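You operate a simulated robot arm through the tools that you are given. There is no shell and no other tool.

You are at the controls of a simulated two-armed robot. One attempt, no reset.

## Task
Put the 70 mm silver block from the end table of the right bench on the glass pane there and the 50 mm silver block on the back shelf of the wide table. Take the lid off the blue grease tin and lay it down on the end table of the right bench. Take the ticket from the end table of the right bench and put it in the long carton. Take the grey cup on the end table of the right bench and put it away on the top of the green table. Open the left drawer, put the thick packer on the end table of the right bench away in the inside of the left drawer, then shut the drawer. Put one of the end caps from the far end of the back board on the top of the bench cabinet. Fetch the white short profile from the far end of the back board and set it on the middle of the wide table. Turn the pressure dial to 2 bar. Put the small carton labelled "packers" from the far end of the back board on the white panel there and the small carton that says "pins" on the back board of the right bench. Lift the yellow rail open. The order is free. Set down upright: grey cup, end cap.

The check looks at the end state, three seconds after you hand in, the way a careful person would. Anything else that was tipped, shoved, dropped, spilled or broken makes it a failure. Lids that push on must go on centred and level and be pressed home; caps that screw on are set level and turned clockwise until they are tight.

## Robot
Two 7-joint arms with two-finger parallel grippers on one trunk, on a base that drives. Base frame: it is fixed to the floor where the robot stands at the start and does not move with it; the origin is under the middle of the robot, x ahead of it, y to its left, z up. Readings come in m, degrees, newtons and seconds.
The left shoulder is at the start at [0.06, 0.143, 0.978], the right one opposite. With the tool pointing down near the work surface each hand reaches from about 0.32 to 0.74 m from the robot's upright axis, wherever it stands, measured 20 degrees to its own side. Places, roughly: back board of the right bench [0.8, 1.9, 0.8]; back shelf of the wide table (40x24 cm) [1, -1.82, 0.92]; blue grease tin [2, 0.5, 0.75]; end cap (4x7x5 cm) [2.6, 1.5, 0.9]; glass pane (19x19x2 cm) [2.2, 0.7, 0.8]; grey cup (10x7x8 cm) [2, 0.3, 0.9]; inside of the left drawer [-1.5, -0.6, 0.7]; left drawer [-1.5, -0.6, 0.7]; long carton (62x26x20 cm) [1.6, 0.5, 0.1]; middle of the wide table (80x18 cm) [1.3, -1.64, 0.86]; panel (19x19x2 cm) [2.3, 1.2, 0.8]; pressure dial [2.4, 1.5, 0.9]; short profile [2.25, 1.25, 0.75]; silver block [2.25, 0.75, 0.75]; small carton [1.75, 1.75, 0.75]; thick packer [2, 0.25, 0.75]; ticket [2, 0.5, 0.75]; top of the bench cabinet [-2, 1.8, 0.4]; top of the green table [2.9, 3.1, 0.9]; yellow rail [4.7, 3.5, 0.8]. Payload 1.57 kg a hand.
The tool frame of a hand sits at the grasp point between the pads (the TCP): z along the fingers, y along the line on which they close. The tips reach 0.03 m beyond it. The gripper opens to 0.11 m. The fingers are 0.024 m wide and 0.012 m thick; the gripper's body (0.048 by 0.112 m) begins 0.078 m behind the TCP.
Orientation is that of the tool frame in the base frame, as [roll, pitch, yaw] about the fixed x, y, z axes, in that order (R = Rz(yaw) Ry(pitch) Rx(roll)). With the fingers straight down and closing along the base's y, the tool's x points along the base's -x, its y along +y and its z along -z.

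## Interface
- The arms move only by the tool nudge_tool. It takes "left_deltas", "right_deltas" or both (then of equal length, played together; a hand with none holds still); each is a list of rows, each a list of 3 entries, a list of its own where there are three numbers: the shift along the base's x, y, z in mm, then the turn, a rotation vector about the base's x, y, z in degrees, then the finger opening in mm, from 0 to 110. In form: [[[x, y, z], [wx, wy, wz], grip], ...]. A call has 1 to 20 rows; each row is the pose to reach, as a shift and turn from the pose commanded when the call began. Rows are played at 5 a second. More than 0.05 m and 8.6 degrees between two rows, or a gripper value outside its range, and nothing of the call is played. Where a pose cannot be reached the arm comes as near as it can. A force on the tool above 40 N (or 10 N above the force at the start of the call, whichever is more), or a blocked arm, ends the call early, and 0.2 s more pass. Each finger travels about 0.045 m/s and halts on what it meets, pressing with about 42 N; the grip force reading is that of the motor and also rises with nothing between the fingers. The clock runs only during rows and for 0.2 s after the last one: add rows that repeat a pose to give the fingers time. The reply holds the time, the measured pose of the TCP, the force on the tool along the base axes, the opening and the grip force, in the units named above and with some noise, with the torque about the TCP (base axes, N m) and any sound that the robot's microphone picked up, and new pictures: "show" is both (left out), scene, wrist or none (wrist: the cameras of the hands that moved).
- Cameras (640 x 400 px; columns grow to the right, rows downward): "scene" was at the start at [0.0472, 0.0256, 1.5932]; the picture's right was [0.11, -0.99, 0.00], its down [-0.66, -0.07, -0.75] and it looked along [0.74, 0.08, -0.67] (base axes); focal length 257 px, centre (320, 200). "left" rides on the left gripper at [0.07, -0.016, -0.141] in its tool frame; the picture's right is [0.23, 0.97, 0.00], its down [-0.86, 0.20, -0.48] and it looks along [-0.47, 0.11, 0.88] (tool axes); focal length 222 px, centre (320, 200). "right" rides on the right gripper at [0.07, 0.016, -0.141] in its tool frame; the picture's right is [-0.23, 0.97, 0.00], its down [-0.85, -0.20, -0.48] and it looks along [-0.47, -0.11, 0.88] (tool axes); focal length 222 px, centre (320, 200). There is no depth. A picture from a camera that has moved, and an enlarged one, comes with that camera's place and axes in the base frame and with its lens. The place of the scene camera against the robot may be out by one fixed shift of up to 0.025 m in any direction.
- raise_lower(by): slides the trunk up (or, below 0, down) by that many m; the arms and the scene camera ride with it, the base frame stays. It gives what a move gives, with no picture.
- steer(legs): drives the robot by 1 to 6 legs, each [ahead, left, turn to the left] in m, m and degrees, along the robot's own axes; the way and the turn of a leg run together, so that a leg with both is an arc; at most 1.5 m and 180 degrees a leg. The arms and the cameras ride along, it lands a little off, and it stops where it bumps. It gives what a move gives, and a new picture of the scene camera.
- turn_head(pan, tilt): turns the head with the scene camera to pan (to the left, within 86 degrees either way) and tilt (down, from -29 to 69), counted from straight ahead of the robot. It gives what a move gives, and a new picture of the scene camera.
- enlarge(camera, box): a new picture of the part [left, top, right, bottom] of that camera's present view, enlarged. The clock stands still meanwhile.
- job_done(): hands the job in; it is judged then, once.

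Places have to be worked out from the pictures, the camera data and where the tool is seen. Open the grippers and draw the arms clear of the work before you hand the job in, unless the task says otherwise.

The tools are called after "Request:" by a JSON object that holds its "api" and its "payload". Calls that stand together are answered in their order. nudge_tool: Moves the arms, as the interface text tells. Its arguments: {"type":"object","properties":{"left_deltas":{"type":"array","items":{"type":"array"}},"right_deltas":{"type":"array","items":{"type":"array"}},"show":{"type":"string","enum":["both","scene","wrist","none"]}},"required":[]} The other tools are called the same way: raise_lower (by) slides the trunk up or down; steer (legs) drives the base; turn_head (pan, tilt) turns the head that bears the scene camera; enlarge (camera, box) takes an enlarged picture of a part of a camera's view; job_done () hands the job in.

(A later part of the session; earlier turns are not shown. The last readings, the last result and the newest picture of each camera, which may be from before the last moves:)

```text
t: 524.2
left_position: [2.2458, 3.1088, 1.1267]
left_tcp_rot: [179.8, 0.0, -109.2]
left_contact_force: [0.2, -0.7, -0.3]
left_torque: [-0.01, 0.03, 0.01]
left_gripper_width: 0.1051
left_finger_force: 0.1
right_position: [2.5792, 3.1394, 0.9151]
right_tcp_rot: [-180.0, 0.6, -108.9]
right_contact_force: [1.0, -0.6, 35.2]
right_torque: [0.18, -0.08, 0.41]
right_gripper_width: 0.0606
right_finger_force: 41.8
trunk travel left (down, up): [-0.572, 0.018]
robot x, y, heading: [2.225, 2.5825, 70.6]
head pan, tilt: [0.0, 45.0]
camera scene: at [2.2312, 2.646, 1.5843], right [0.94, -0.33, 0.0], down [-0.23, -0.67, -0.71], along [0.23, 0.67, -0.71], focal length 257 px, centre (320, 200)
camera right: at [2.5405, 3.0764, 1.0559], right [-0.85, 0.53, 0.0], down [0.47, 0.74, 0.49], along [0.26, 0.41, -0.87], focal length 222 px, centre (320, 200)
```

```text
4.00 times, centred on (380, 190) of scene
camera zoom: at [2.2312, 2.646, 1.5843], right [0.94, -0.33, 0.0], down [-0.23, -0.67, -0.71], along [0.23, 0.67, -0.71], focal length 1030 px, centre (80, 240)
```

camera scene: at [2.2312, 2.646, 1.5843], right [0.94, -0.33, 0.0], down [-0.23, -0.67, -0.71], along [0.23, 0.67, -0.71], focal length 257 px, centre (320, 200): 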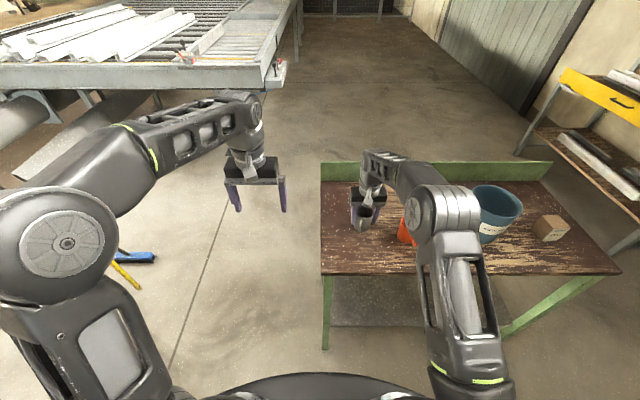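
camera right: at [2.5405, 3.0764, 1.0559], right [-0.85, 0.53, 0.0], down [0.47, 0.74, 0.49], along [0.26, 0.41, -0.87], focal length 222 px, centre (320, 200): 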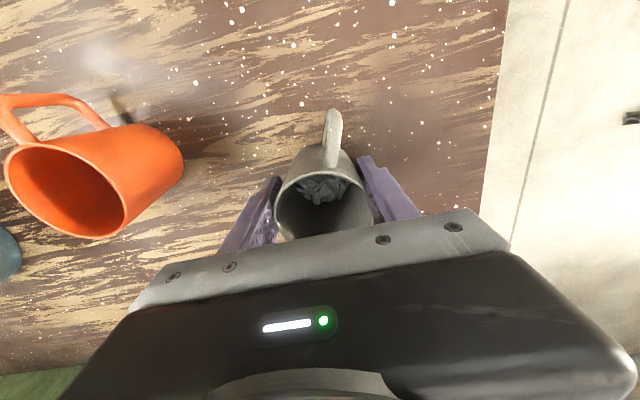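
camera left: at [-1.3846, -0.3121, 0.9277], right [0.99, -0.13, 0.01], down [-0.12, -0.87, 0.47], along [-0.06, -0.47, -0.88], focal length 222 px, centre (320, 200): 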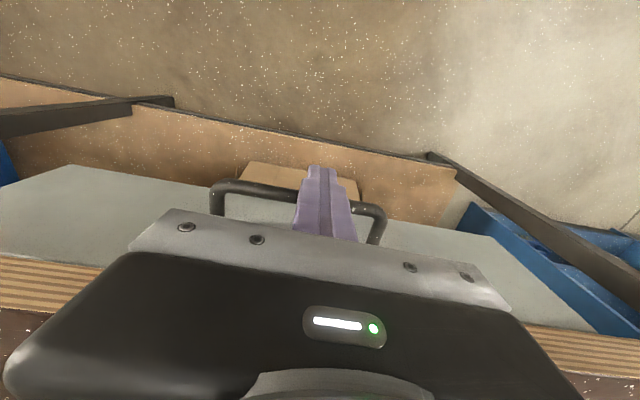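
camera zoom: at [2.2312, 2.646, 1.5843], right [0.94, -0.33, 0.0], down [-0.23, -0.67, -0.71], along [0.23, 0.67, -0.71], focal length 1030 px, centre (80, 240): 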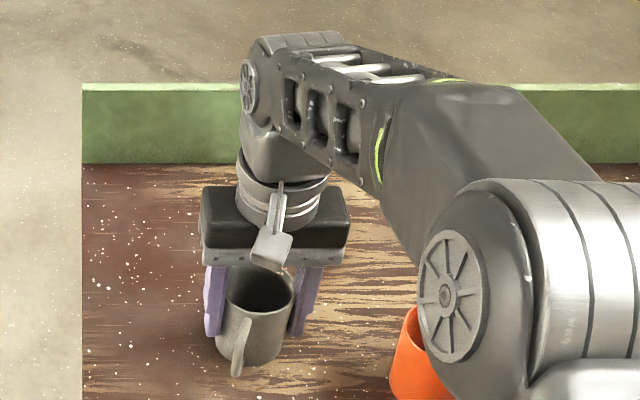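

Request:
{"api": "nudge_tool", "payload": {"right_deltas": [[[0, 0, 4], [0, 0, 0], 62], [[0, 0, 4], [0, 0, 0], 72], [[0, 0, 4], [0, 0, 0], 85], [[0, 0, 4], [0, 0, 0], 88], [[0, 0, 35], [0, 0, 0], 88], [[0, 0, 75], [0, 0, 0], 88], [[0, 0, 115], [0, 0, 0], 88], [[-12, -30, 140], [0, 0, 0], 88], [[-24, -60, 165], [0, 0, 0], 95], [[-36, -95, 180], [0, 0, 0], 105]], "show": "both"}}

Request:
{"api": "enlarge", "payload": {"camera": "scene", "box": [300, 140, 460, 240]}}

```text
t: 526.5
left_position: [2.2469, 3.1099, 1.1253]
left_tcp_rot: [179.8, -0.1, -109.1]
left_contact_force: [-0.2, 0.4, 0.3]
left_torque: [-0.02, -0.02, -0.02]
left_gripper_width: 0.1051
left_finger_force: 0.0
right_position: [2.5425, 3.0438, 1.0891]
right_tcp_rot: [-180.0, -0.2, -108.9]
right_contact_force: [0.2, -0.1, -0.3]
right_torque: [0.06, -0.01, 0.02]
right_gripper_width: 0.1054
right_finger_force: 0.1
trunk travel left (down, up): [-0.572, 0.018]
robot x, y, heading: [2.2259, 2.585, 70.6]
head pan, tilt: [0.0, 45.0]
camera scene: at [2.233, 2.648, 1.5836], right [0.94, -0.33, 0.0], down [-0.23, -0.67, -0.71], along [0.23, 0.67, -0.71], focal length 257 px, centre (320, 200)
camera right: at [2.5042, 2.9829, 1.2314], right [-0.85, 0.53, 0.0], down [0.47, 0.74, 0.48], along [0.25, 0.4, -0.88], focal length 222 px, centre (320, 200)
```

scene: 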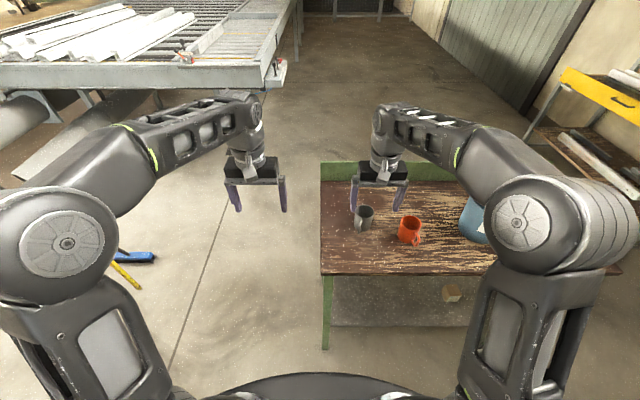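
right: 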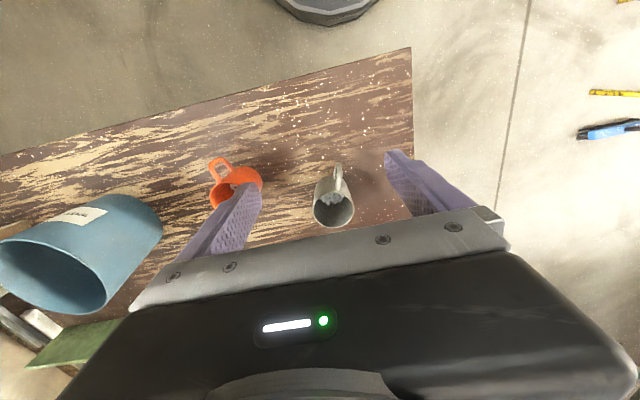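

```text
4.00 times, centred on (380, 190) of scene
camera zoom: at [2.233, 2.648, 1.5836], right [0.94, -0.33, 0.0], down [-0.23, -0.67, -0.71], along [0.23, 0.67, -0.71], focal length 1030 px, centre (80, 240)
```

zoom: 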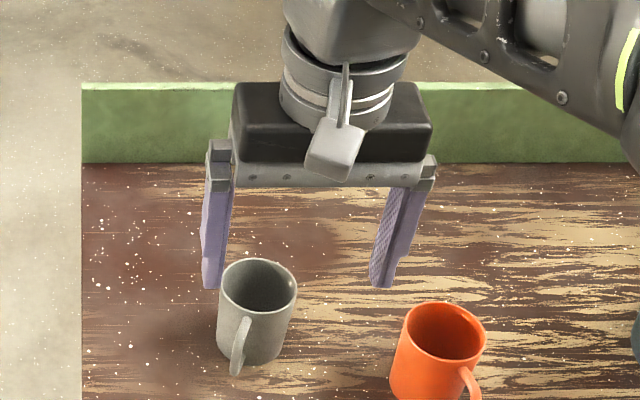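

The grey cup stands upright on the green table. Last task: the yellow rail near (4.7, 3.5). I drive over to it and look.

Request:
{"api": "steer", "payload": {"legs": [[-0.1, 0, 0], [0, -1.3, 0], [1.2, 0, 0]]}}

Request:
{"api": "turn_head", "payload": {"pan": -60, "tilt": 30}}

```text
t: 539.5
left_position: [3.8202, 3.7459, 1.1241]
left_tcp_rot: [179.8, -0.1, -108.1]
left_contact_force: [-0.3, 0.2, 0.1]
left_torque: [-0.03, 0.01, 0.01]
left_gripper_width: 0.1048
left_finger_force: 0.0
right_position: [4.1165, 3.685, 1.0887]
right_tcp_rot: [179.9, -0.1, -107.9]
right_contact_force: [-0.2, 0.4, 0.0]
right_torque: [-0.01, 0.02, 0.02]
right_gripper_width: 0.105
right_finger_force: 0.1
trunk travel left (down, up): [-0.572, 0.018]
robot x, y, heading: [3.8057, 3.2169, 71.7]
head pan, tilt: [0.0, 45.0]
camera scene: at [3.8163, 3.2836, 1.5835], right [0.95, -0.31, 0.0], down [-0.22, -0.67, -0.71], along [0.22, 0.67, -0.71], focal length 257 px, centre (320, 200)
```

scene: 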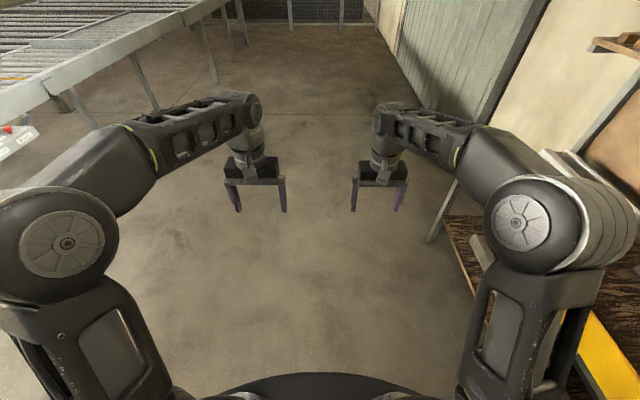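

```text
t: 540.8
left_position: [3.8209, 3.7451, 1.1249]
left_tcp_rot: [179.8, -0.1, -108.2]
left_contact_force: [-0.9, 0.9, -0.2]
left_torque: [0.03, 0.02, 0.01]
left_gripper_width: 0.1052
left_finger_force: 0.1
right_position: [4.1165, 3.6842, 1.0897]
right_tcp_rot: [-180.0, -0.1, -107.9]
right_contact_force: [-0.3, 0.2, 0.1]
right_torque: [0.03, -0.04, -0.03]
right_gripper_width: 0.1051
right_finger_force: 0.0
trunk travel left (down, up): [-0.572, 0.018]
robot x, y, heading: [3.8088, 3.2155, 71.8]
head pan, tilt: [-60.0, 30.0]
camera scene: at [3.8794, 3.2246, 1.6061], right [0.21, -0.98, 0.0], down [-0.49, -0.1, -0.87], along [0.85, 0.18, -0.5], focal length 257 px, centre (320, 200)
```

scene: 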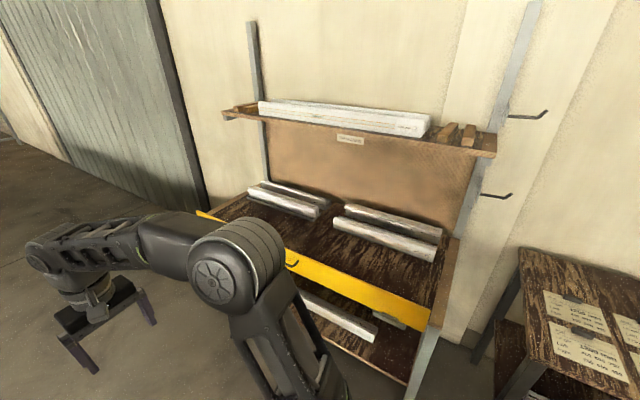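

The yellow rail spans the front of the rack (v≈3.49–4.74, u≈1.42) with a handle at its middle. I move in front of it and face it.

Request:
{"api": "steer", "payload": {"legs": [[0.58, 0.02, 0], [0, 0, -92]]}}

Request:
{"api": "turn_head", "payload": {"pan": 0, "tilt": 40}}

Request:
{"api": "enlarge", "payload": {"camera": "scene", "box": [120, 120, 520, 370]}}

```text
t: 548.1
left_position: [4.4969, 3.7374, 1.1243]
left_tcp_rot: [179.8, -0.1, 158.6]
left_contact_force: [0.2, 0.1, -0.7]
left_torque: [-0.02, -0.02, 0.03]
left_gripper_width: 0.1051
left_finger_force: 0.0
right_position: [4.4216, 3.4448, 1.0879]
right_tcp_rot: [180.0, -0.1, 158.9]
right_contact_force: [-0.6, 0.4, -0.1]
right_torque: [0.01, -0.03, -0.02]
right_gripper_width: 0.1051
right_finger_force: 0.1
trunk travel left (down, up): [-0.572, 0.018]
robot x, y, heading: [3.9741, 3.7841, -21.4]
head pan, tilt: [-60.0, 30.0]
camera scene: at [3.9522, 3.7202, 1.6062], right [-0.99, -0.15, 0.0], down [-0.07, 0.49, -0.87], along [0.13, -0.86, -0.5], focal length 257 px, centre (320, 200)
```

scene: 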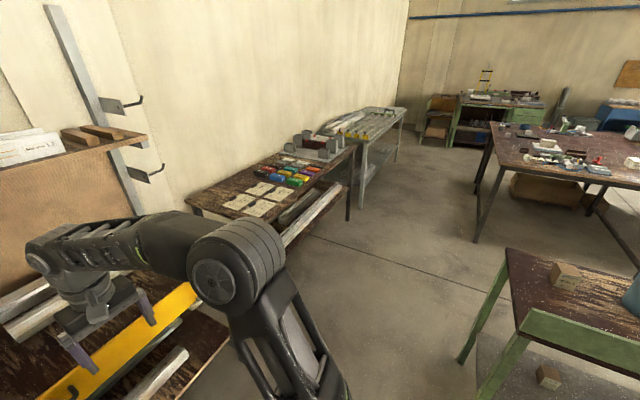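

```text
t: 549.4
left_position: [4.4983, 3.7381, 1.1249]
left_tcp_rot: [179.8, -0.1, 158.6]
left_contact_force: [0.0, 0.7, 0.1]
left_torque: [0.03, 0.01, -0.02]
left_gripper_width: 0.1053
left_finger_force: 0.0
right_position: [4.4208, 3.4458, 1.0889]
right_tcp_rot: [-179.9, 0.0, 158.8]
right_contact_force: [0.2, 1.0, 0.2]
right_torque: [-0.02, 0.05, 0.01]
right_gripper_width: 0.1053
right_finger_force: 0.1
trunk travel left (down, up): [-0.572, 0.018]
robot x, y, heading: [3.9724, 3.7838, -21.5]
head pan, tilt: [0.0, 40.0]
camera scene: at [4.0179, 3.7786, 1.5908], right [-0.37, -0.93, 0.0], down [-0.6, 0.24, -0.77], along [0.71, -0.28, -0.64], focal length 257 px, centre (320, 200)
```

scene: 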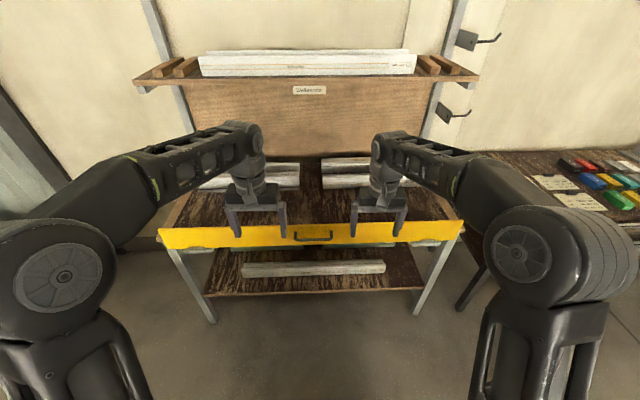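

```text
1.60 times, centred on (320, 245) of scene
camera zoom: at [4.0179, 3.7786, 1.5908], right [-0.37, -0.93, 0.0], down [-0.6, 0.24, -0.77], along [0.71, -0.28, -0.64], focal length 412 px, centre (320, 128)
```

zoom: 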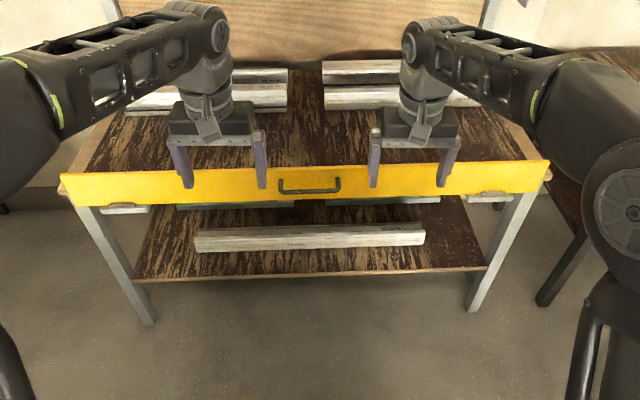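

Request:
{"api": "enlarge", "payload": {"camera": "scene", "box": [140, 205, 240, 268]}}

Request:
{"api": "enlarge", "payload": {"camera": "scene", "box": [390, 195, 490, 258]}}

Request:
{"api": "enlarge", "payload": {"camera": "scene", "box": [260, 205, 380, 280]}}

```text
6.35 times, centred on (190, 236) of scene
camera zoom: at [4.0179, 3.7786, 1.5908], right [-0.37, -0.93, 0.0], down [-0.6, 0.24, -0.77], along [0.71, -0.28, -0.64], focal length 1634 px, centre (1145, -32)
```

zoom: 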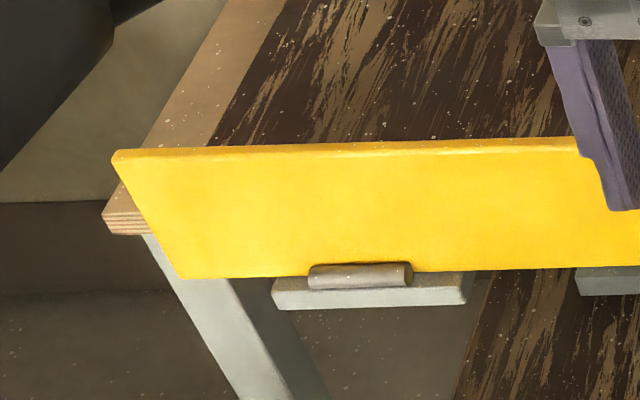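

```text
6.35 times, centred on (440, 226) of scene
camera zoom: at [4.0179, 3.7786, 1.5908], right [-0.37, -0.93, 0.0], down [-0.6, 0.24, -0.77], along [0.71, -0.28, -0.64], focal length 1634 px, centre (-442, 32)
```

zoom: 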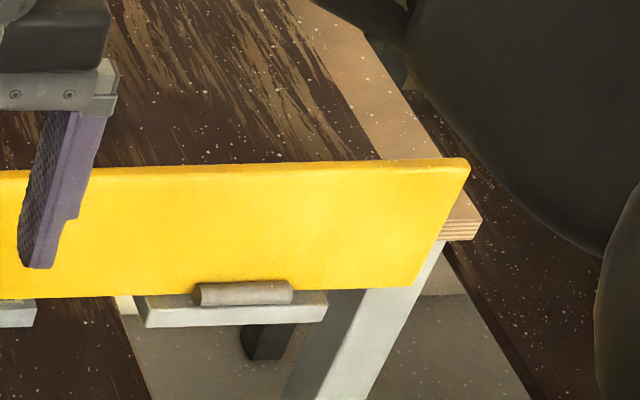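

```text
5.33 times, centred on (320, 242) of scene
camera zoom: at [4.0179, 3.7786, 1.5908], right [-0.37, -0.93, 0.0], down [-0.6, 0.24, -0.77], along [0.71, -0.28, -0.64], focal length 1373 px, centre (320, -27)
```

zoom: 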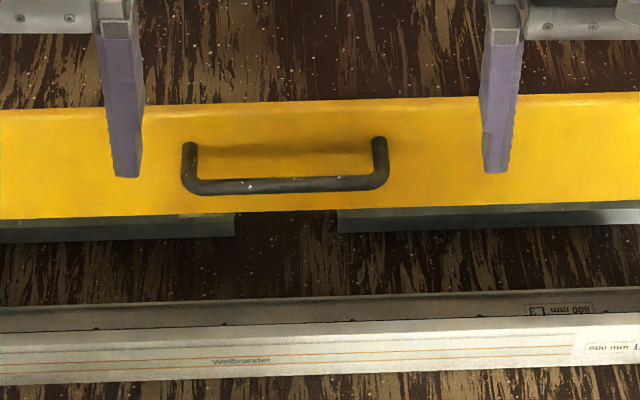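

The rail is a vertical plate (z≈0.74–0.86) with cylinders near its lower edge. I lower the trunk to look at the mechanism from a flatter angle.

Request:
{"api": "raise_lower", "payload": {"by": -0.4}}

Request:
{"api": "turn_head", "payload": {"pan": 0, "tilt": 20}}

Request:
{"api": "enlarge", "payload": {"camera": "scene", "box": [110, 160, 290, 272]}}

Request:
{"api": "enlarge", "payload": {"camera": "scene", "box": [350, 150, 530, 262]}}

```text
t: 553.2
left_position: [4.4983, 3.7373, 0.725]
left_tcp_rot: [179.8, -0.1, 158.5]
left_contact_force: [-0.3, -0.4, -0.4]
left_torque: [0.01, 0.01, -0.01]
left_gripper_width: 0.105
left_finger_force: 0.0
right_position: [4.4208, 3.4452, 0.6889]
right_tcp_rot: [179.9, -0.1, 158.9]
right_contact_force: [0.3, 0.5, 0.4]
right_torque: [0.03, 0.0, 0.01]
right_gripper_width: 0.1051
right_finger_force: 0.0
trunk travel left (down, up): [-0.172, 0.418]
robot x, y, heading: [3.9738, 3.7816, -21.7]
head pan, tilt: [0.0, 40.0]
```

```text
t: 554.0
left_position: [4.4969, 3.7369, 0.724]
left_tcp_rot: [179.9, 0.0, 158.5]
left_contact_force: [-0.7, -0.1, -0.1]
left_torque: [0.02, -0.01, -0.04]
left_gripper_width: 0.1049
left_finger_force: 0.0
right_position: [4.4215, 3.4441, 0.6878]
right_tcp_rot: [-180.0, -0.1, 158.8]
right_contact_force: [0.4, -0.1, 0.1]
right_torque: [-0.01, -0.01, -0.01]
right_gripper_width: 0.1052
right_finger_force: 0.1
trunk travel left (down, up): [-0.172, 0.418]
robot x, y, heading: [3.9733, 3.782, -21.5]
head pan, tilt: [0.0, 20.0]
camera scene: at [4.0254, 3.7757, 1.2221], right [-0.37, -0.93, 0.0], down [-0.32, 0.13, -0.94], along [0.87, -0.34, -0.34], focal length 257 px, centre (320, 200)
```

scene: 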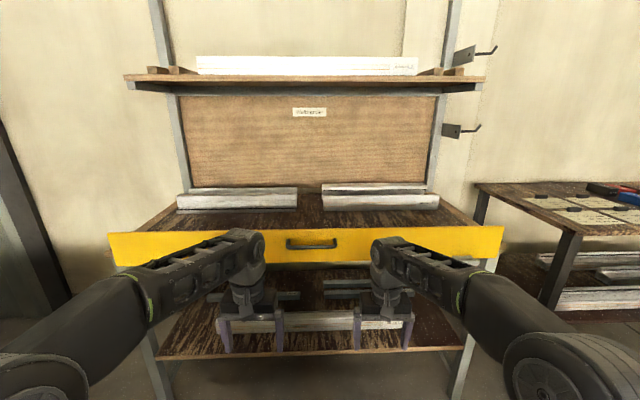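

```text
3.56 times, centred on (200, 216) of scene
camera zoom: at [4.0254, 3.7757, 1.2221], right [-0.37, -0.93, 0.0], down [-0.32, 0.13, -0.94], along [0.87, -0.34, -0.34], focal length 915 px, centre (747, 143)
```

zoom: 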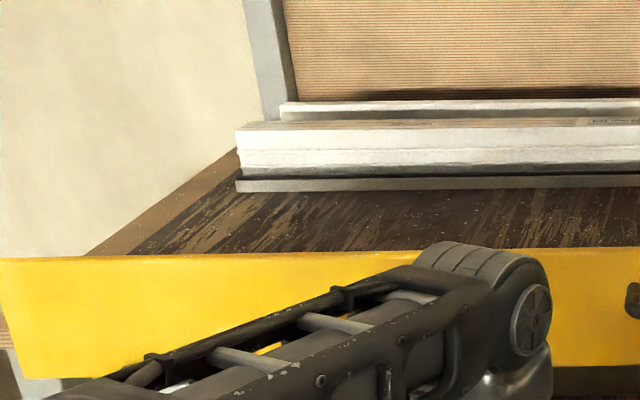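

```text
3.56 times, centred on (440, 206) of scene
camera zoom: at [4.0254, 3.7757, 1.2221], right [-0.37, -0.93, 0.0], down [-0.32, 0.13, -0.94], along [0.87, -0.34, -0.34], focal length 915 px, centre (-107, 179)
```

zoom: 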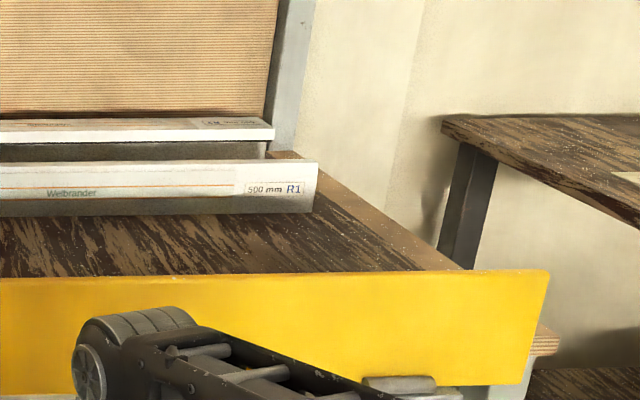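

The rail's handle bar is around u≈1.36–1.38, z≈0.8. I'll grasp it like the drawer handle: back up slightly, set the trunk, and turn the right hand.

Request:
{"api": "raise_lower", "payload": {"by": 0.065}}

Request:
{"api": "steer", "payload": {"legs": [[-0.18, 0.14, 1.3]]}}

Request:
{"api": "nudge_tool", "payload": {"right_deltas": [[[-13, -2, 0], [0, 0, -8], 60], [[-26, -4, 2], [0, 0, -16], 60], [[-39, -6, 4], [0, 0, -24], 60], [[-52, -8, 6], [0, 0, -32], 60], [[-65, -10, 8], [0, 0, -40], 60], [[-78, -12, 10], [0, 0, -48], 60], [[-91, -14, 12], [0, 0, -56], 60], [[-104, -16, 14], [0, 0, -64], 60], [[-117, -18, 16], [0, 0, -72], 60], [[-130, -20, 17], [0, 0, -80], 60], [[-145, -22, 17], [0, 0, -88], 60], [[-158, -23, 17], [0, 0, -90], 60]], "show": "scene"}}

```text
t: 555.1
left_position: [4.4976, 3.7379, 0.7908]
left_tcp_rot: [179.8, -0.1, 158.7]
left_contact_force: [-0.3, 0.0, -0.2]
left_torque: [-0.01, -0.02, 0.0]
left_gripper_width: 0.1049
left_finger_force: 0.1
right_position: [4.4207, 3.4441, 0.7539]
right_tcp_rot: [180.0, 0.0, 158.7]
right_contact_force: [-0.3, 0.2, 0.1]
right_torque: [-0.01, -0.03, 0.0]
right_gripper_width: 0.1052
right_finger_force: 0.1
trunk travel left (down, up): [-0.237, 0.353]
robot x, y, heading: [3.976, 3.7846, -21.6]
head pan, tilt: [0.0, 20.0]
```

```text
t: 556.8
left_position: [4.38, 3.9438, 0.7896]
left_tcp_rot: [179.8, -0.1, 159.8]
left_contact_force: [-0.1, 0.8, -0.4]
left_torque: [0.04, -0.02, 0.0]
left_gripper_width: 0.1051
left_finger_force: 0.1
right_position: [4.311, 3.6518, 0.7535]
right_tcp_rot: [180.0, -0.1, 160.2]
right_contact_force: [-0.8, 1.3, -0.7]
right_torque: [0.04, 0.03, 0.03]
right_gripper_width: 0.1048
right_finger_force: 0.0
trunk travel left (down, up): [-0.237, 0.353]
robot x, y, heading: [3.8521, 3.9802, -20.0]
head pan, tilt: [0.0, 20.0]
camera scene: at [3.9073, 3.9722, 1.2872], right [-0.34, -0.94, 0.0], down [-0.32, 0.12, -0.94], along [0.88, -0.32, -0.34], focal length 257 px, centre (320, 200)
```

scene: 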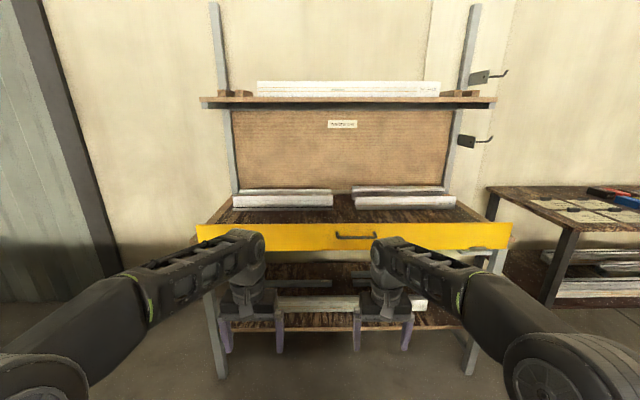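

```text
t: 559.4
left_position: [4.3816, 3.945, 0.7898]
left_tcp_rot: [179.7, 0.0, 159.9]
left_contact_force: [-0.2, 0.0, 0.7]
left_torque: [0.01, -0.02, 0.05]
left_gripper_width: 0.1053
left_finger_force: 0.0
right_position: [4.1529, 3.6264, 0.7712]
right_tcp_rot: [-180.0, -0.1, 70.0]
right_contact_force: [-0.2, 0.4, -0.1]
right_torque: [0.0, 0.0, 0.01]
right_gripper_width: 0.0599
right_finger_force: 0.0
trunk travel left (down, up): [-0.237, 0.353]
robot x, y, heading: [3.8577, 3.978, -19.9]
head pan, tilt: [0.0, 20.0]
camera scene: at [3.9073, 3.9721, 1.2872], right [-0.34, -0.94, 0.0], down [-0.32, 0.12, -0.94], along [0.88, -0.32, -0.34], focal length 257 px, centre (320, 200)
```

scene: 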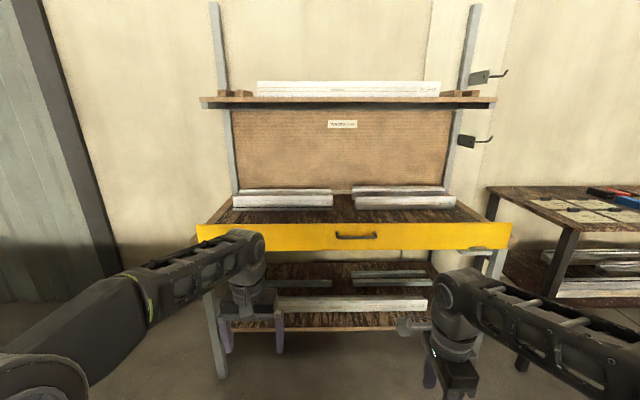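

Triangulation puts the handle bar at about (4.624, 3.573, 0.855), protruding ~5 cm from the plate. I raise the trunk 5.5 cm and pitch the hand forward in front of it.

Request:
{"api": "raise_lower", "payload": {"by": 0.055}}

Request:
{"api": "nudge_tool", "payload": {"right_deltas": [[[30, 0, 3], [-2.7, -7.5, 0], 60], [[60, 0, 6], [-5.4, -15, 0], 60], [[92, 0, 9], [-8.1, -22.5, 0], 60], [[124, -2, 12], [-10.8, -30, 0], 60], [[157, -4, 15], [-13.6, -37.5, 0], 60], [[190, -6, 17], [-16.3, -45, 0], 60], [[223, -8, 19], [-19, -52.5, 0], 60], [[256, -9, 21], [-21.7, -60, 0], 60], [[289, -10, 23], [-24.5, -67.5, 0], 60], [[320, -11, 26], [-27.2, -75, 0], 60], [[345, -12, 29], [-29.9, -82.2, 0], 60], [[345, -12, 29], [-29.9, -82.2, 0], 60]], "show": "both"}}

```text
t: 560.4
left_position: [4.3804, 3.9439, 0.8455]
left_tcp_rot: [179.8, -0.2, 159.8]
left_contact_force: [0.7, 0.5, 0.3]
left_torque: [0.02, 0.0, 0.03]
left_gripper_width: 0.105
left_finger_force: 0.0
right_position: [4.1516, 3.6275, 0.8249]
right_tcp_rot: [-179.9, -0.1, 70.1]
right_contact_force: [-0.6, 0.0, 0.8]
right_torque: [0.0, 0.01, 0.02]
right_gripper_width: 0.06
right_finger_force: 0.1
trunk travel left (down, up): [-0.292, 0.298]
robot x, y, heading: [3.8525, 3.9764, -20.2]
head pan, tilt: [0.0, 20.0]
```

```text
t: 563.0
left_position: [4.381, 3.9453, 0.8446]
left_tcp_rot: [179.8, -0.1, 159.9]
left_contact_force: [1.5, -0.8, 0.0]
left_torque: [-0.01, 0.02, 0.0]
left_gripper_width: 0.1051
left_finger_force: 0.0
right_position: [4.3639, 3.6199, 0.843]
right_tcp_rot: [127.0, -0.1, 70.2]
right_contact_force: [0.5, 0.2, 0.2]
right_torque: [-0.01, 0.0, -0.02]
right_gripper_width: 0.0604
right_finger_force: 0.0
right hand out of reach, approached as far as the arm can: row 7, 8, 9, 10, 11, 12
trunk travel left (down, up): [-0.292, 0.298]
robot x, y, heading: [3.8565, 3.9796, -20.2]
head pan, tilt: [0.0, 20.0]
camera scene: at [3.9074, 3.9721, 1.3422], right [-0.34, -0.94, 0.0], down [-0.32, 0.12, -0.94], along [0.88, -0.32, -0.34], focal length 257 px, centre (320, 200)
camera right: at [4.2903, 3.72, 0.9419], right [0.47, -0.41, 0.78], down [-0.76, -0.63, 0.13], along [0.44, -0.65, -0.62], focal length 222 px, centre (320, 200)
```

scene: 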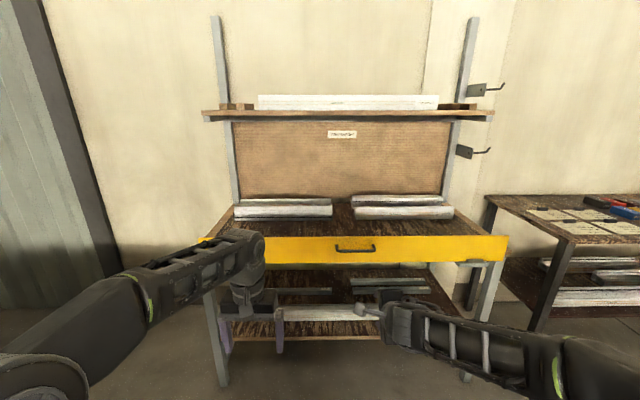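
right: 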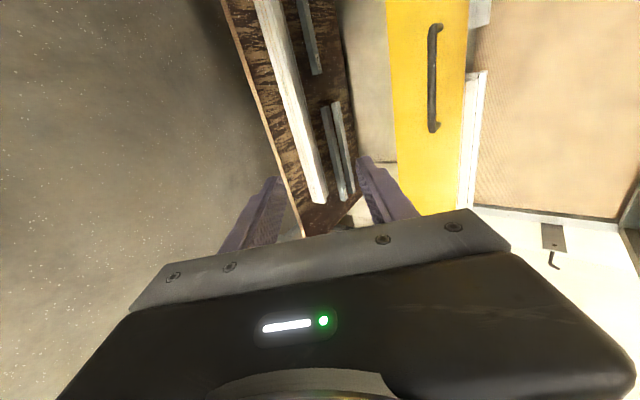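

The hand stopped 37° short of horizontal. I continue from here, moving further forward and slightly right while finishing the pitch.

Request:
{"api": "nudge_tool", "payload": {"right_deltas": [[[25, -12, 2], [-1.5, -4, 0], 60], [[50, -24, 4], [-3, -8, 0], 60], [[75, -36, 6], [-4.5, -12, 0], 60], [[100, -48, 8], [-6, -16, 0], 60], [[125, -58, 10], [-7.5, -20.4, 0], 60], [[145, -65, 11], [-9, -24.4, 0], 60], [[159, -68, 12], [-10.4, -28.2, 0], 60], [[159, -68, 12], [-10.4, -28.2, 0], 60]], "show": "wrist"}}

```text
t: 564.8
left_position: [4.382, 3.9447, 0.8445]
left_tcp_rot: [179.8, 0.0, 159.9]
left_contact_force: [-0.4, -0.1, 0.2]
left_torque: [0.01, 0.02, 0.02]
left_gripper_width: 0.105
left_finger_force: 0.0
right_position: [4.3628, 3.6207, 0.8441]
right_tcp_rot: [127.0, -0.2, 70.2]
right_contact_force: [0.1, -0.6, 0.3]
right_torque: [-0.02, -0.02, 0.02]
right_gripper_width: 0.0603
right_finger_force: 0.1
right hand out of reach, approached as far as the arm can: row 1, 2, 3, 4, 5, 6, 7, 8
trunk travel left (down, up): [-0.292, 0.298]
robot x, y, heading: [3.8514, 3.9776, -20.2]
head pan, tilt: [0.0, 20.0]
camera right: at [4.2903, 3.72, 0.9418], right [0.47, -0.41, 0.78], down [-0.76, -0.63, 0.13], along [0.44, -0.65, -0.62], focal length 222 px, centre (320, 200)
```

right: 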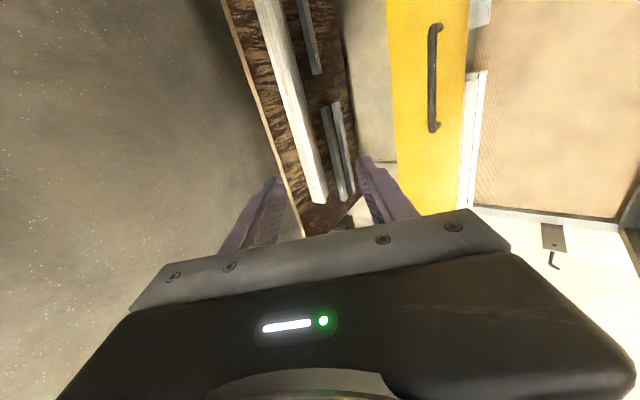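

The arm got stuck on that path. I return to the start pose and repeat the motion exactly as it worked at the drawer.

Request:
{"api": "nudge_tool", "payload": {"right_deltas": [[[-30, 1, -3], [2.6, 7.1, 0], 60], [[-60, 2, -5], [5.2, 14.2, 0], 60], [[-90, 3, -8], [7.8, 21.3, 0], 60], [[-120, 4, -10], [10.5, 28.4, 0], 60], [[-150, 6, -13], [13.1, 35.5, 0], 60], [[-180, 7, -15], [15.7, 42.6, 0], 60], [[-212, 8, -18], [18.3, 49.7, 0], 60], [[-212, 8, -18], [18.3, 49.7, 0], 60]], "show": "none"}}

Request:
{"api": "nudge_tool", "payload": {"right_deltas": [[[32, -4, -8], [-2.8, -7.7, 0], 60], [[64, -9, -16], [-5.6, -15.4, 0], 60], [[96, -14, -24], [-8.3, -23, 0], 60], [[128, -19, -32], [-11.1, -30.8, 0], 60], [[160, -24, -40], [-13.9, -38.5, 0], 60], [[195, -29, -48], [-16.7, -46.1, 0], 60], [[230, -34, -56], [-19.5, -53.8, 0], 60], [[265, -39, -64], [-22.3, -61.5, 0], 60], [[300, -44, -72], [-25, -69.2, 0], 60], [[330, -48, -80], [-27.8, -76.9, 0], 60], [[350, -51, -88], [-30.6, -84.6, 0], 60], [[360, -51, -91], [-30.6, -84.6, 0], 60], [[360, -51, -91], [-30.6, -84.6, 0], 60]], "show": "wrist"}}

```text
t: 566.6
left_position: [4.3795, 3.9446, 0.8455]
left_tcp_rot: [179.8, -0.1, 160.0]
left_contact_force: [-1.0, 0.1, -0.4]
left_torque: [0.01, 0.02, 0.0]
left_gripper_width: 0.1051
left_finger_force: 0.0
right_position: [4.1521, 3.626, 0.824]
right_tcp_rot: [-179.9, -0.5, 70.0]
right_contact_force: [0.2, 0.8, -0.8]
right_torque: [-0.03, 0.01, -0.01]
right_gripper_width: 0.06
right_finger_force: 0.1
trunk travel left (down, up): [-0.292, 0.298]
robot x, y, heading: [3.8573, 3.9769, -20.3]
head pan, tilt: [0.0, 20.0]
```

```text
t: 569.4
left_position: [4.3795, 3.9424, 0.8456]
left_tcp_rot: [179.6, -0.1, 159.9]
left_contact_force: [0.0, -1.5, 0.6]
left_torque: [0.15, -0.1, 0.01]
left_gripper_width: 0.1048
left_finger_force: 0.0
right_position: [4.5078, 3.5757, 0.7971]
right_tcp_rot: [101.8, 6.5, 73.6]
right_contact_force: [3.0, 7.4, 10.7]
right_torque: [0.27, 0.96, -0.88]
right_gripper_width: 0.0598
right_finger_force: 0.0
right hand out of reach, approached as far as the arm can: row 6, 7, 8, 9, 10, 11, 12, 13
trunk travel left (down, up): [-0.292, 0.298]
robot x, y, heading: [3.8537, 3.9776, -20.1]
head pan, tilt: [0.0, 20.0]
camera right: at [4.4, 3.6844, 0.8349], right [0.16, -0.17, 0.97], down [-0.73, -0.68, 0.0], along [0.66, -0.71, -0.23], focal length 222 px, centre (320, 200)
```

right: 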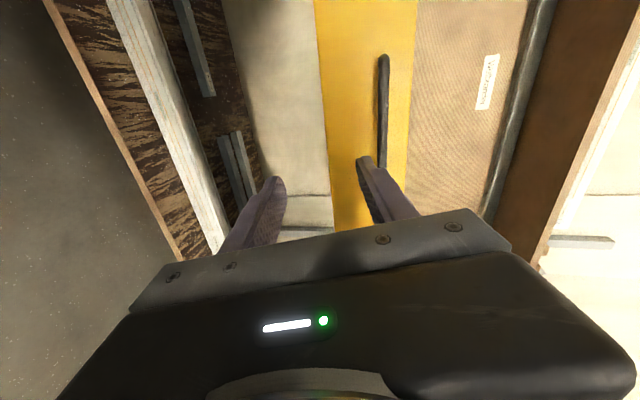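

There is an unexpected contact force, so I back off 40 mm and check.

Request:
{"api": "nudge_tool", "payload": {"right_deltas": [[[-20, 7, 0], [0, 0, 0], 60], [[-40, 14, 0], [0, 0, 0], 60], [[-40, 14, 0], [0, 0, 0], 60]], "show": "both"}}

```text
t: 570.2
left_position: [4.3808, 3.9444, 0.8446]
left_tcp_rot: [179.8, -0.2, 159.8]
left_contact_force: [0.0, -0.6, -1.1]
left_torque: [0.0, -0.04, -0.02]
left_gripper_width: 0.105
left_finger_force: 0.1
right_position: [4.4742, 3.6018, 0.81]
right_tcp_rot: [101.2, 3.0, 74.3]
right_contact_force: [0.1, -0.1, -0.2]
right_torque: [0.0, -0.01, -0.01]
right_gripper_width: 0.0601
right_finger_force: 0.0
trunk travel left (down, up): [-0.292, 0.298]
robot x, y, heading: [3.8546, 3.9768, -20.3]
head pan, tilt: [0.0, 20.0]
camera scene: at [3.9073, 3.9721, 1.3422], right [-0.34, -0.94, 0.0], down [-0.32, 0.12, -0.94], along [0.88, -0.32, -0.34], focal length 257 px, centre (320, 200)
camera right: at [4.3637, 3.7063, 0.8503], right [0.14, -0.22, 0.97], down [-0.72, -0.69, -0.06], along [0.68, -0.69, -0.25], focal length 222 px, centre (320, 200)
```

scene: 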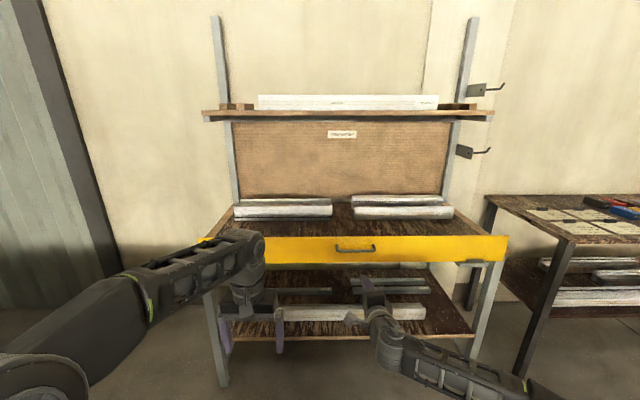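
right: 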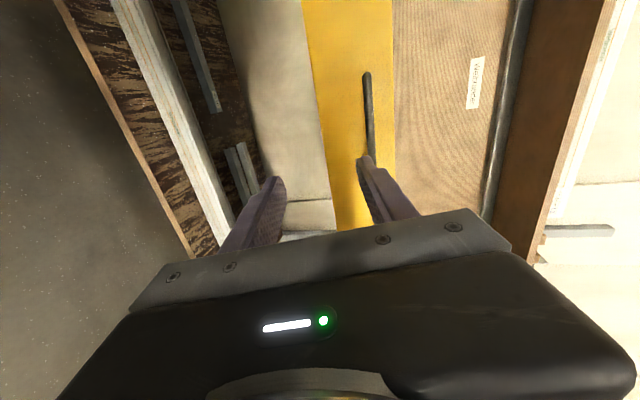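

Force is gone. The handle bar computes to z≈0.847, v≈4.11; I raise the trunk 40 mm, move the left hand out of the way, and shift the right hand 25 mm left.

Request:
{"api": "raise_lower", "payload": {"by": 0.04}}

Request:
{"api": "nudge_tool", "payload": {"left_deltas": [[[-20, 30, 20], [0, 0, 0], 105], [[-40, 60, 40], [0, 0, 0], 105], [[-50, 90, 60], [0, 0, 0], 105], [[-50, 110, 80], [0, 0, 0], 105]], "right_deltas": [[[3, 8, 0], [0, 0, 0], 50], [[6, 16, 0], [0, 0, 0], 45], [[9, 24, 0], [0, 0, 0], 45], [[9, 24, 0], [0, 0, 0], 45]], "show": "wrist"}}

```text
t: 571.0
left_position: [4.3803, 3.9439, 0.8858]
left_tcp_rot: [179.9, -0.1, 159.9]
left_contact_force: [-0.1, 0.7, 0.0]
left_torque: [0.0, 0.0, 0.04]
left_gripper_width: 0.1052
left_finger_force: 0.0
right_position: [4.4747, 3.6017, 0.8492]
right_tcp_rot: [101.4, 3.0, 74.5]
right_contact_force: [0.3, 0.1, -0.4]
right_torque: [0.03, -0.02, 0.02]
right_gripper_width: 0.0599
right_finger_force: 0.2
trunk travel left (down, up): [-0.332, 0.258]
robot x, y, heading: [3.8551, 3.9785, -20.1]
head pan, tilt: [0.0, 20.0]
```

```text
t: 572.0
left_position: [4.3364, 4.0346, 0.9231]
left_tcp_rot: [179.4, 0.9, 160.1]
left_contact_force: [-0.1, 0.2, -0.6]
left_torque: [-0.05, -0.05, 0.02]
left_gripper_width: 0.1052
left_finger_force: 0.1
left hand out of reach, approached as far as the arm can: row 3, 4
right_position: [4.4822, 3.6271, 0.8507]
right_tcp_rot: [101.1, 3.1, 74.4]
right_contact_force: [0.1, -0.1, -0.7]
right_torque: [0.03, 0.06, -0.03]
right_gripper_width: 0.0449
right_finger_force: 0.1
trunk travel left (down, up): [-0.332, 0.258]
robot x, y, heading: [3.8553, 3.9741, -20.1]
head pan, tilt: [0.0, 20.0]
camera right: at [4.3724, 3.7323, 0.8919], right [0.14, -0.22, 0.97], down [-0.72, -0.69, -0.06], along [0.68, -0.69, -0.25], focal length 222 px, centre (320, 200)
camera left: at [4.2628, 4.0409, 1.0643], right [0.12, 0.99, 0.01], down [0.86, -0.11, 0.49], along [0.49, -0.05, -0.87], focal length 222 px, centre (320, 200)
```

right: 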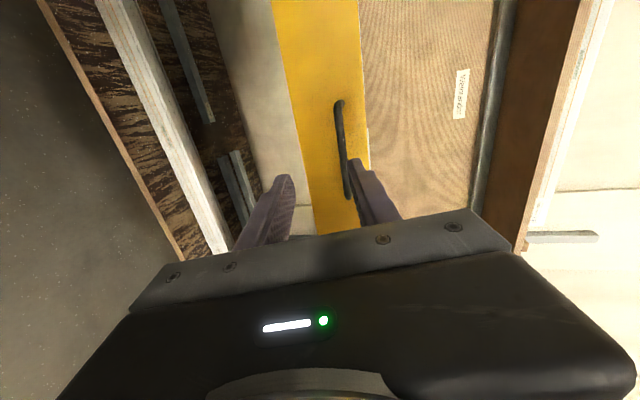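
left: 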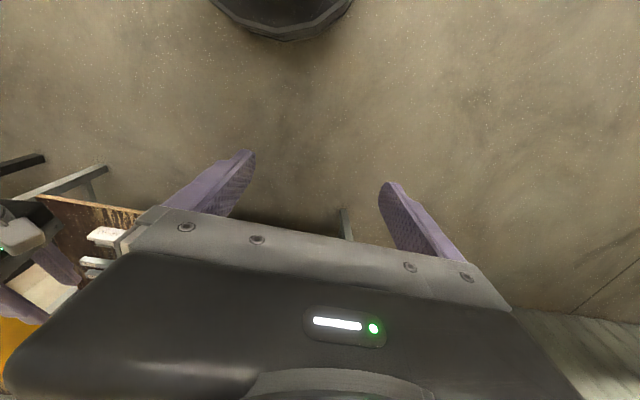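

The bar (z≈0.852) lines up with the hand. I advance 90 mm and look.

Request:
{"api": "nudge_tool", "payload": {"right_deltas": [[[28, -10, 1], [0, 0, 0], 45], [[56, -20, 1], [0, 0, 0], 45], [[85, -31, 1], [0, 0, 0], 45], [[85, -31, 1], [0, 0, 0], 45]], "show": "wrist"}}

```text
t: 573.0
left_position: [4.3365, 4.0338, 0.9238]
left_tcp_rot: [179.3, 0.8, 160.3]
left_contact_force: [-0.1, -0.2, 0.0]
left_torque: [-0.02, -0.03, 0.0]
left_gripper_width: 0.1052
left_finger_force: 0.1
right_position: [4.569, 3.5928, 0.8518]
right_tcp_rot: [101.3, 3.1, 74.4]
right_contact_force: [0.5, -0.1, 0.1]
right_torque: [-0.01, 0.0, 0.03]
right_gripper_width: 0.0451
right_finger_force: 0.1
trunk travel left (down, up): [-0.332, 0.258]
robot x, y, heading: [3.8523, 3.9739, -19.9]
head pan, tilt: [0.0, 20.0]
camera right: at [4.4582, 3.6987, 0.8923], right [0.14, -0.22, 0.97], down [-0.72, -0.69, -0.06], along [0.68, -0.69, -0.25], focal length 222 px, centre (320, 200)
```

right: 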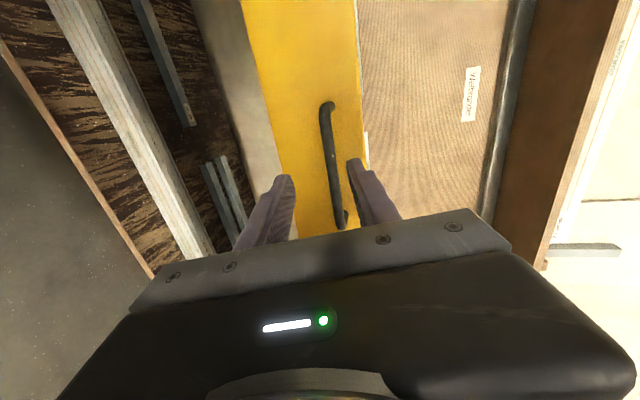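

Request:
{"api": "nudge_tool", "payload": {"right_deltas": [[[19, -7, 0], [0, 0, 0], 45], [[38, -14, -1], [0, 0, 0], 45], [[38, -14, -1], [0, 0, 0], 45]], "show": "wrist"}}

```text
t: 573.8
left_position: [4.3379, 4.032, 0.923]
left_tcp_rot: [179.3, 0.9, 160.3]
left_contact_force: [-0.1, 0.7, 0.2]
left_torque: [0.01, -0.04, 0.02]
left_gripper_width: 0.1053
left_finger_force: 0.0
right_position: [4.6067, 3.5792, 0.8501]
right_tcp_rot: [101.4, 3.0, 74.4]
right_contact_force: [-0.4, -0.1, 0.8]
right_torque: [0.02, 0.02, 0.03]
right_gripper_width: 0.0448
right_finger_force: 0.0
trunk travel left (down, up): [-0.332, 0.258]
robot x, y, heading: [3.8564, 3.9754, -20.1]
head pan, tilt: [0.0, 20.0]
camera right: at [4.4958, 3.6849, 0.8904], right [0.14, -0.22, 0.97], down [-0.72, -0.69, -0.06], along [0.68, -0.69, -0.25], focal length 222 px, centre (320, 200)
```

right: 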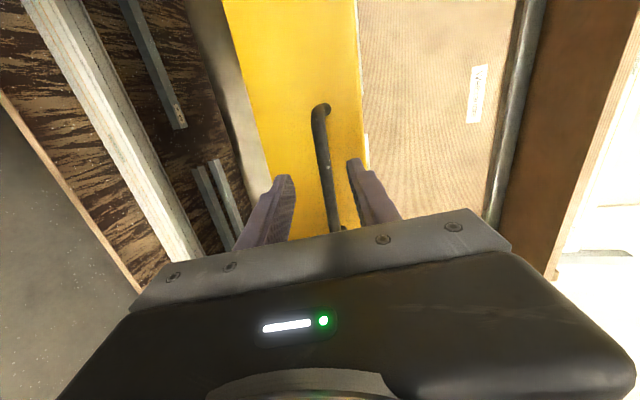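

The bar lies between the fingers just as at the drawer. I close on it.

Request:
{"api": "nudge_tool", "payload": {"right_deltas": [[[3, -1, 0], [0, 0, 0], 30], [[5, -2, 0], [0, 0, 0], 10], [[5, -2, 0], [0, 0, 0], 0], [[5, -2, 0], [0, 0, 0], 0], [[5, -2, 0], [0, 0, 0], 0]], "show": "wrist"}}

```text
t: 575.0
left_position: [4.3377, 4.0323, 0.9226]
left_tcp_rot: [179.4, 0.8, 160.3]
left_contact_force: [0.2, 0.5, -0.8]
left_torque: [-0.01, 0.0, -0.05]
left_gripper_width: 0.1048
left_finger_force: 0.1
right_position: [4.6117, 3.5778, 0.8502]
right_tcp_rot: [101.3, 3.2, 74.4]
right_contact_force: [0.0, 0.1, 1.0]
right_torque: [-0.02, 0.03, -0.03]
right_gripper_width: 0.0
right_finger_force: 20.9
trunk travel left (down, up): [-0.332, 0.258]
robot x, y, heading: [3.8571, 3.9789, -20.3]
head pan, tilt: [0.0, 20.0]
camera right: at [4.5007, 3.6828, 0.8906], right [0.14, -0.22, 0.97], down [-0.72, -0.69, -0.06], along [0.68, -0.69, -0.25], focal length 222 px, centre (320, 200)
```

right: 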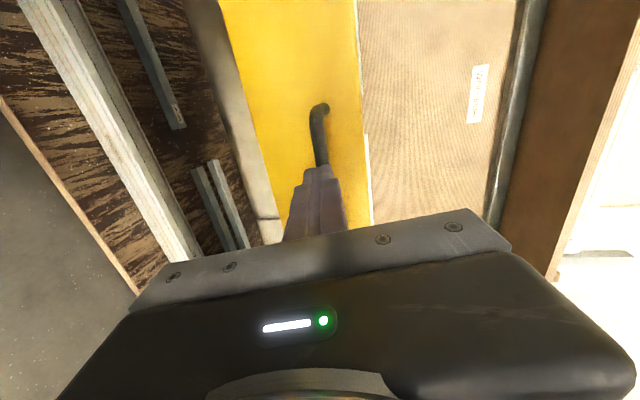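

The fingers closed on nothing, so the bar is a few cm further. I reopen and advance 35 mm.

Request:
{"api": "nudge_tool", "payload": {"right_deltas": [[[0, 0, 0], [0, 0, 0], 25], [[0, 0, 0], [0, 0, 0], 45], [[0, 0, 0], [0, 0, 0], 45], [[11, -4, 0], [0, 0, 0], 45], [[22, -8, 0], [0, 0, 0], 45], [[33, -12, 0], [0, 0, 0], 45], [[33, -12, 0], [0, 0, 0], 45]], "show": "wrist"}}

```text
t: 576.6
left_position: [4.3381, 4.0327, 0.9237]
left_tcp_rot: [179.3, 0.9, 160.2]
left_contact_force: [0.9, -0.3, 0.0]
left_torque: [-0.01, 0.0, -0.01]
left_gripper_width: 0.1048
left_finger_force: 0.1
right_position: [4.6445, 3.5644, 0.8495]
right_tcp_rot: [101.2, 3.2, 74.5]
right_contact_force: [-0.2, 0.4, -0.2]
right_torque: [0.03, -0.01, 0.0]
right_gripper_width: 0.0449
right_finger_force: 0.0
trunk travel left (down, up): [-0.332, 0.258]
robot x, y, heading: [3.854, 3.9778, -20.2]
head pan, tilt: [0.0, 20.0]
camera right: at [4.5341, 3.6705, 0.8906], right [0.14, -0.22, 0.97], down [-0.72, -0.69, -0.06], along [0.68, -0.69, -0.25], focal length 222 px, centre (320, 200)
```

right: 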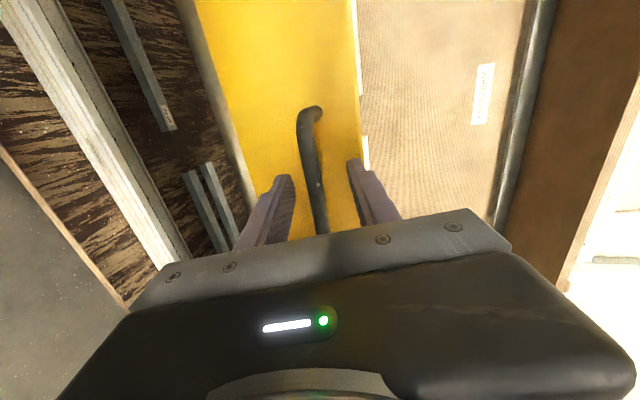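

Request:
{"api": "nudge_tool", "payload": {"right_deltas": [[[0, 0, 0], [0, 0, 0], 30], [[0, 0, 0], [0, 0, 0], 10], [[0, 0, 0], [0, 0, 0], 0], [[0, 0, 0], [0, 0, 0], 0], [[0, 0, 0], [0, 0, 0], 0]], "show": "wrist"}}

```text
t: 577.8
left_position: [4.3375, 4.0334, 0.9221]
left_tcp_rot: [179.3, 0.7, 160.2]
left_contact_force: [0.0, 0.0, 0.3]
left_torque: [-0.01, 0.02, 0.0]
left_gripper_width: 0.1051
left_finger_force: 0.1
right_position: [4.6461, 3.5648, 0.847]
right_tcp_rot: [101.5, 2.8, 74.3]
right_contact_force: [-14.9, 5.1, -19.6]
right_torque: [0.71, -0.01, -0.44]
right_gripper_width: 0.0133
right_finger_force: 30.0
trunk travel left (down, up): [-0.332, 0.258]
robot x, y, heading: [3.8522, 3.9751, -20.2]
head pan, tilt: [0.0, 20.0]
camera right: at [4.5341, 3.6703, 0.8881], right [0.14, -0.22, 0.96], down [-0.72, -0.69, -0.06], along [0.68, -0.69, -0.26], focal length 222 px, centre (320, 200)
```

right: 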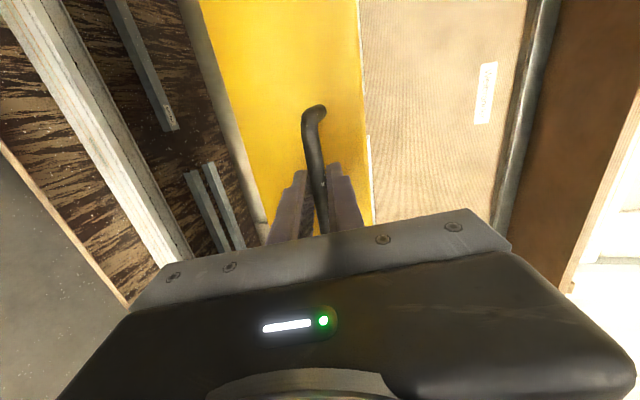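

The bar is gripped (13 mm). I test gently which way the rail moves: first a few mm upward.

Request:
{"api": "nudge_tool", "payload": {"right_deltas": [[[0, 0, 4], [0, 0, 0], 0], [[0, 0, 8], [0, 0, 0], 0], [[0, 0, 12], [0, 0, 0], 0], [[0, 0, 12], [0, 0, 0], 0]], "show": "wrist"}}

```text
t: 578.3
left_position: [4.3388, 4.0328, 0.9239]
left_tcp_rot: [179.3, 0.7, 160.2]
left_contact_force: [-0.1, 0.6, 0.7]
left_torque: [-0.01, 0.03, 0.01]
left_gripper_width: 0.105
left_finger_force: 0.0
right_position: [4.6429, 3.5649, 0.8467]
right_tcp_rot: [102.0, 2.7, 74.3]
right_contact_force: [4.2, -1.4, -6.2]
right_torque: [0.84, -0.23, 0.11]
right_gripper_width: 0.0131
right_finger_force: 29.6
trunk travel left (down, up): [-0.332, 0.258]
robot x, y, heading: [3.8562, 3.9799, -20.1]
head pan, tilt: [0.0, 20.0]
stopped in row 2 (right hand): the force on the tool passed its limit at 43 N (the readings are from after the stop); the commanded pose is now the measured one
camera right: at [4.5343, 3.6704, 0.8891], right [0.15, -0.23, 0.96], down [-0.72, -0.69, -0.05], along [0.68, -0.69, -0.27], focal length 222 px, centre (320, 200)
```

right: 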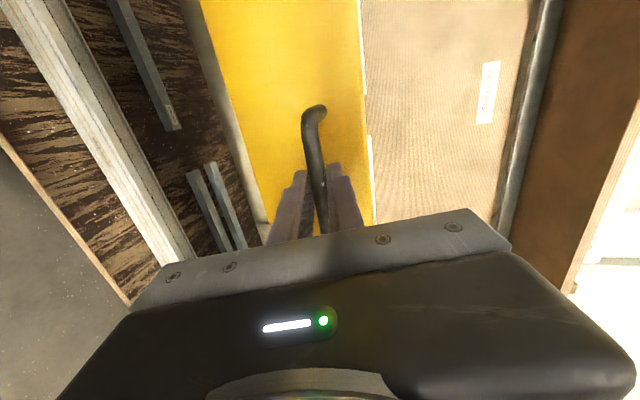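

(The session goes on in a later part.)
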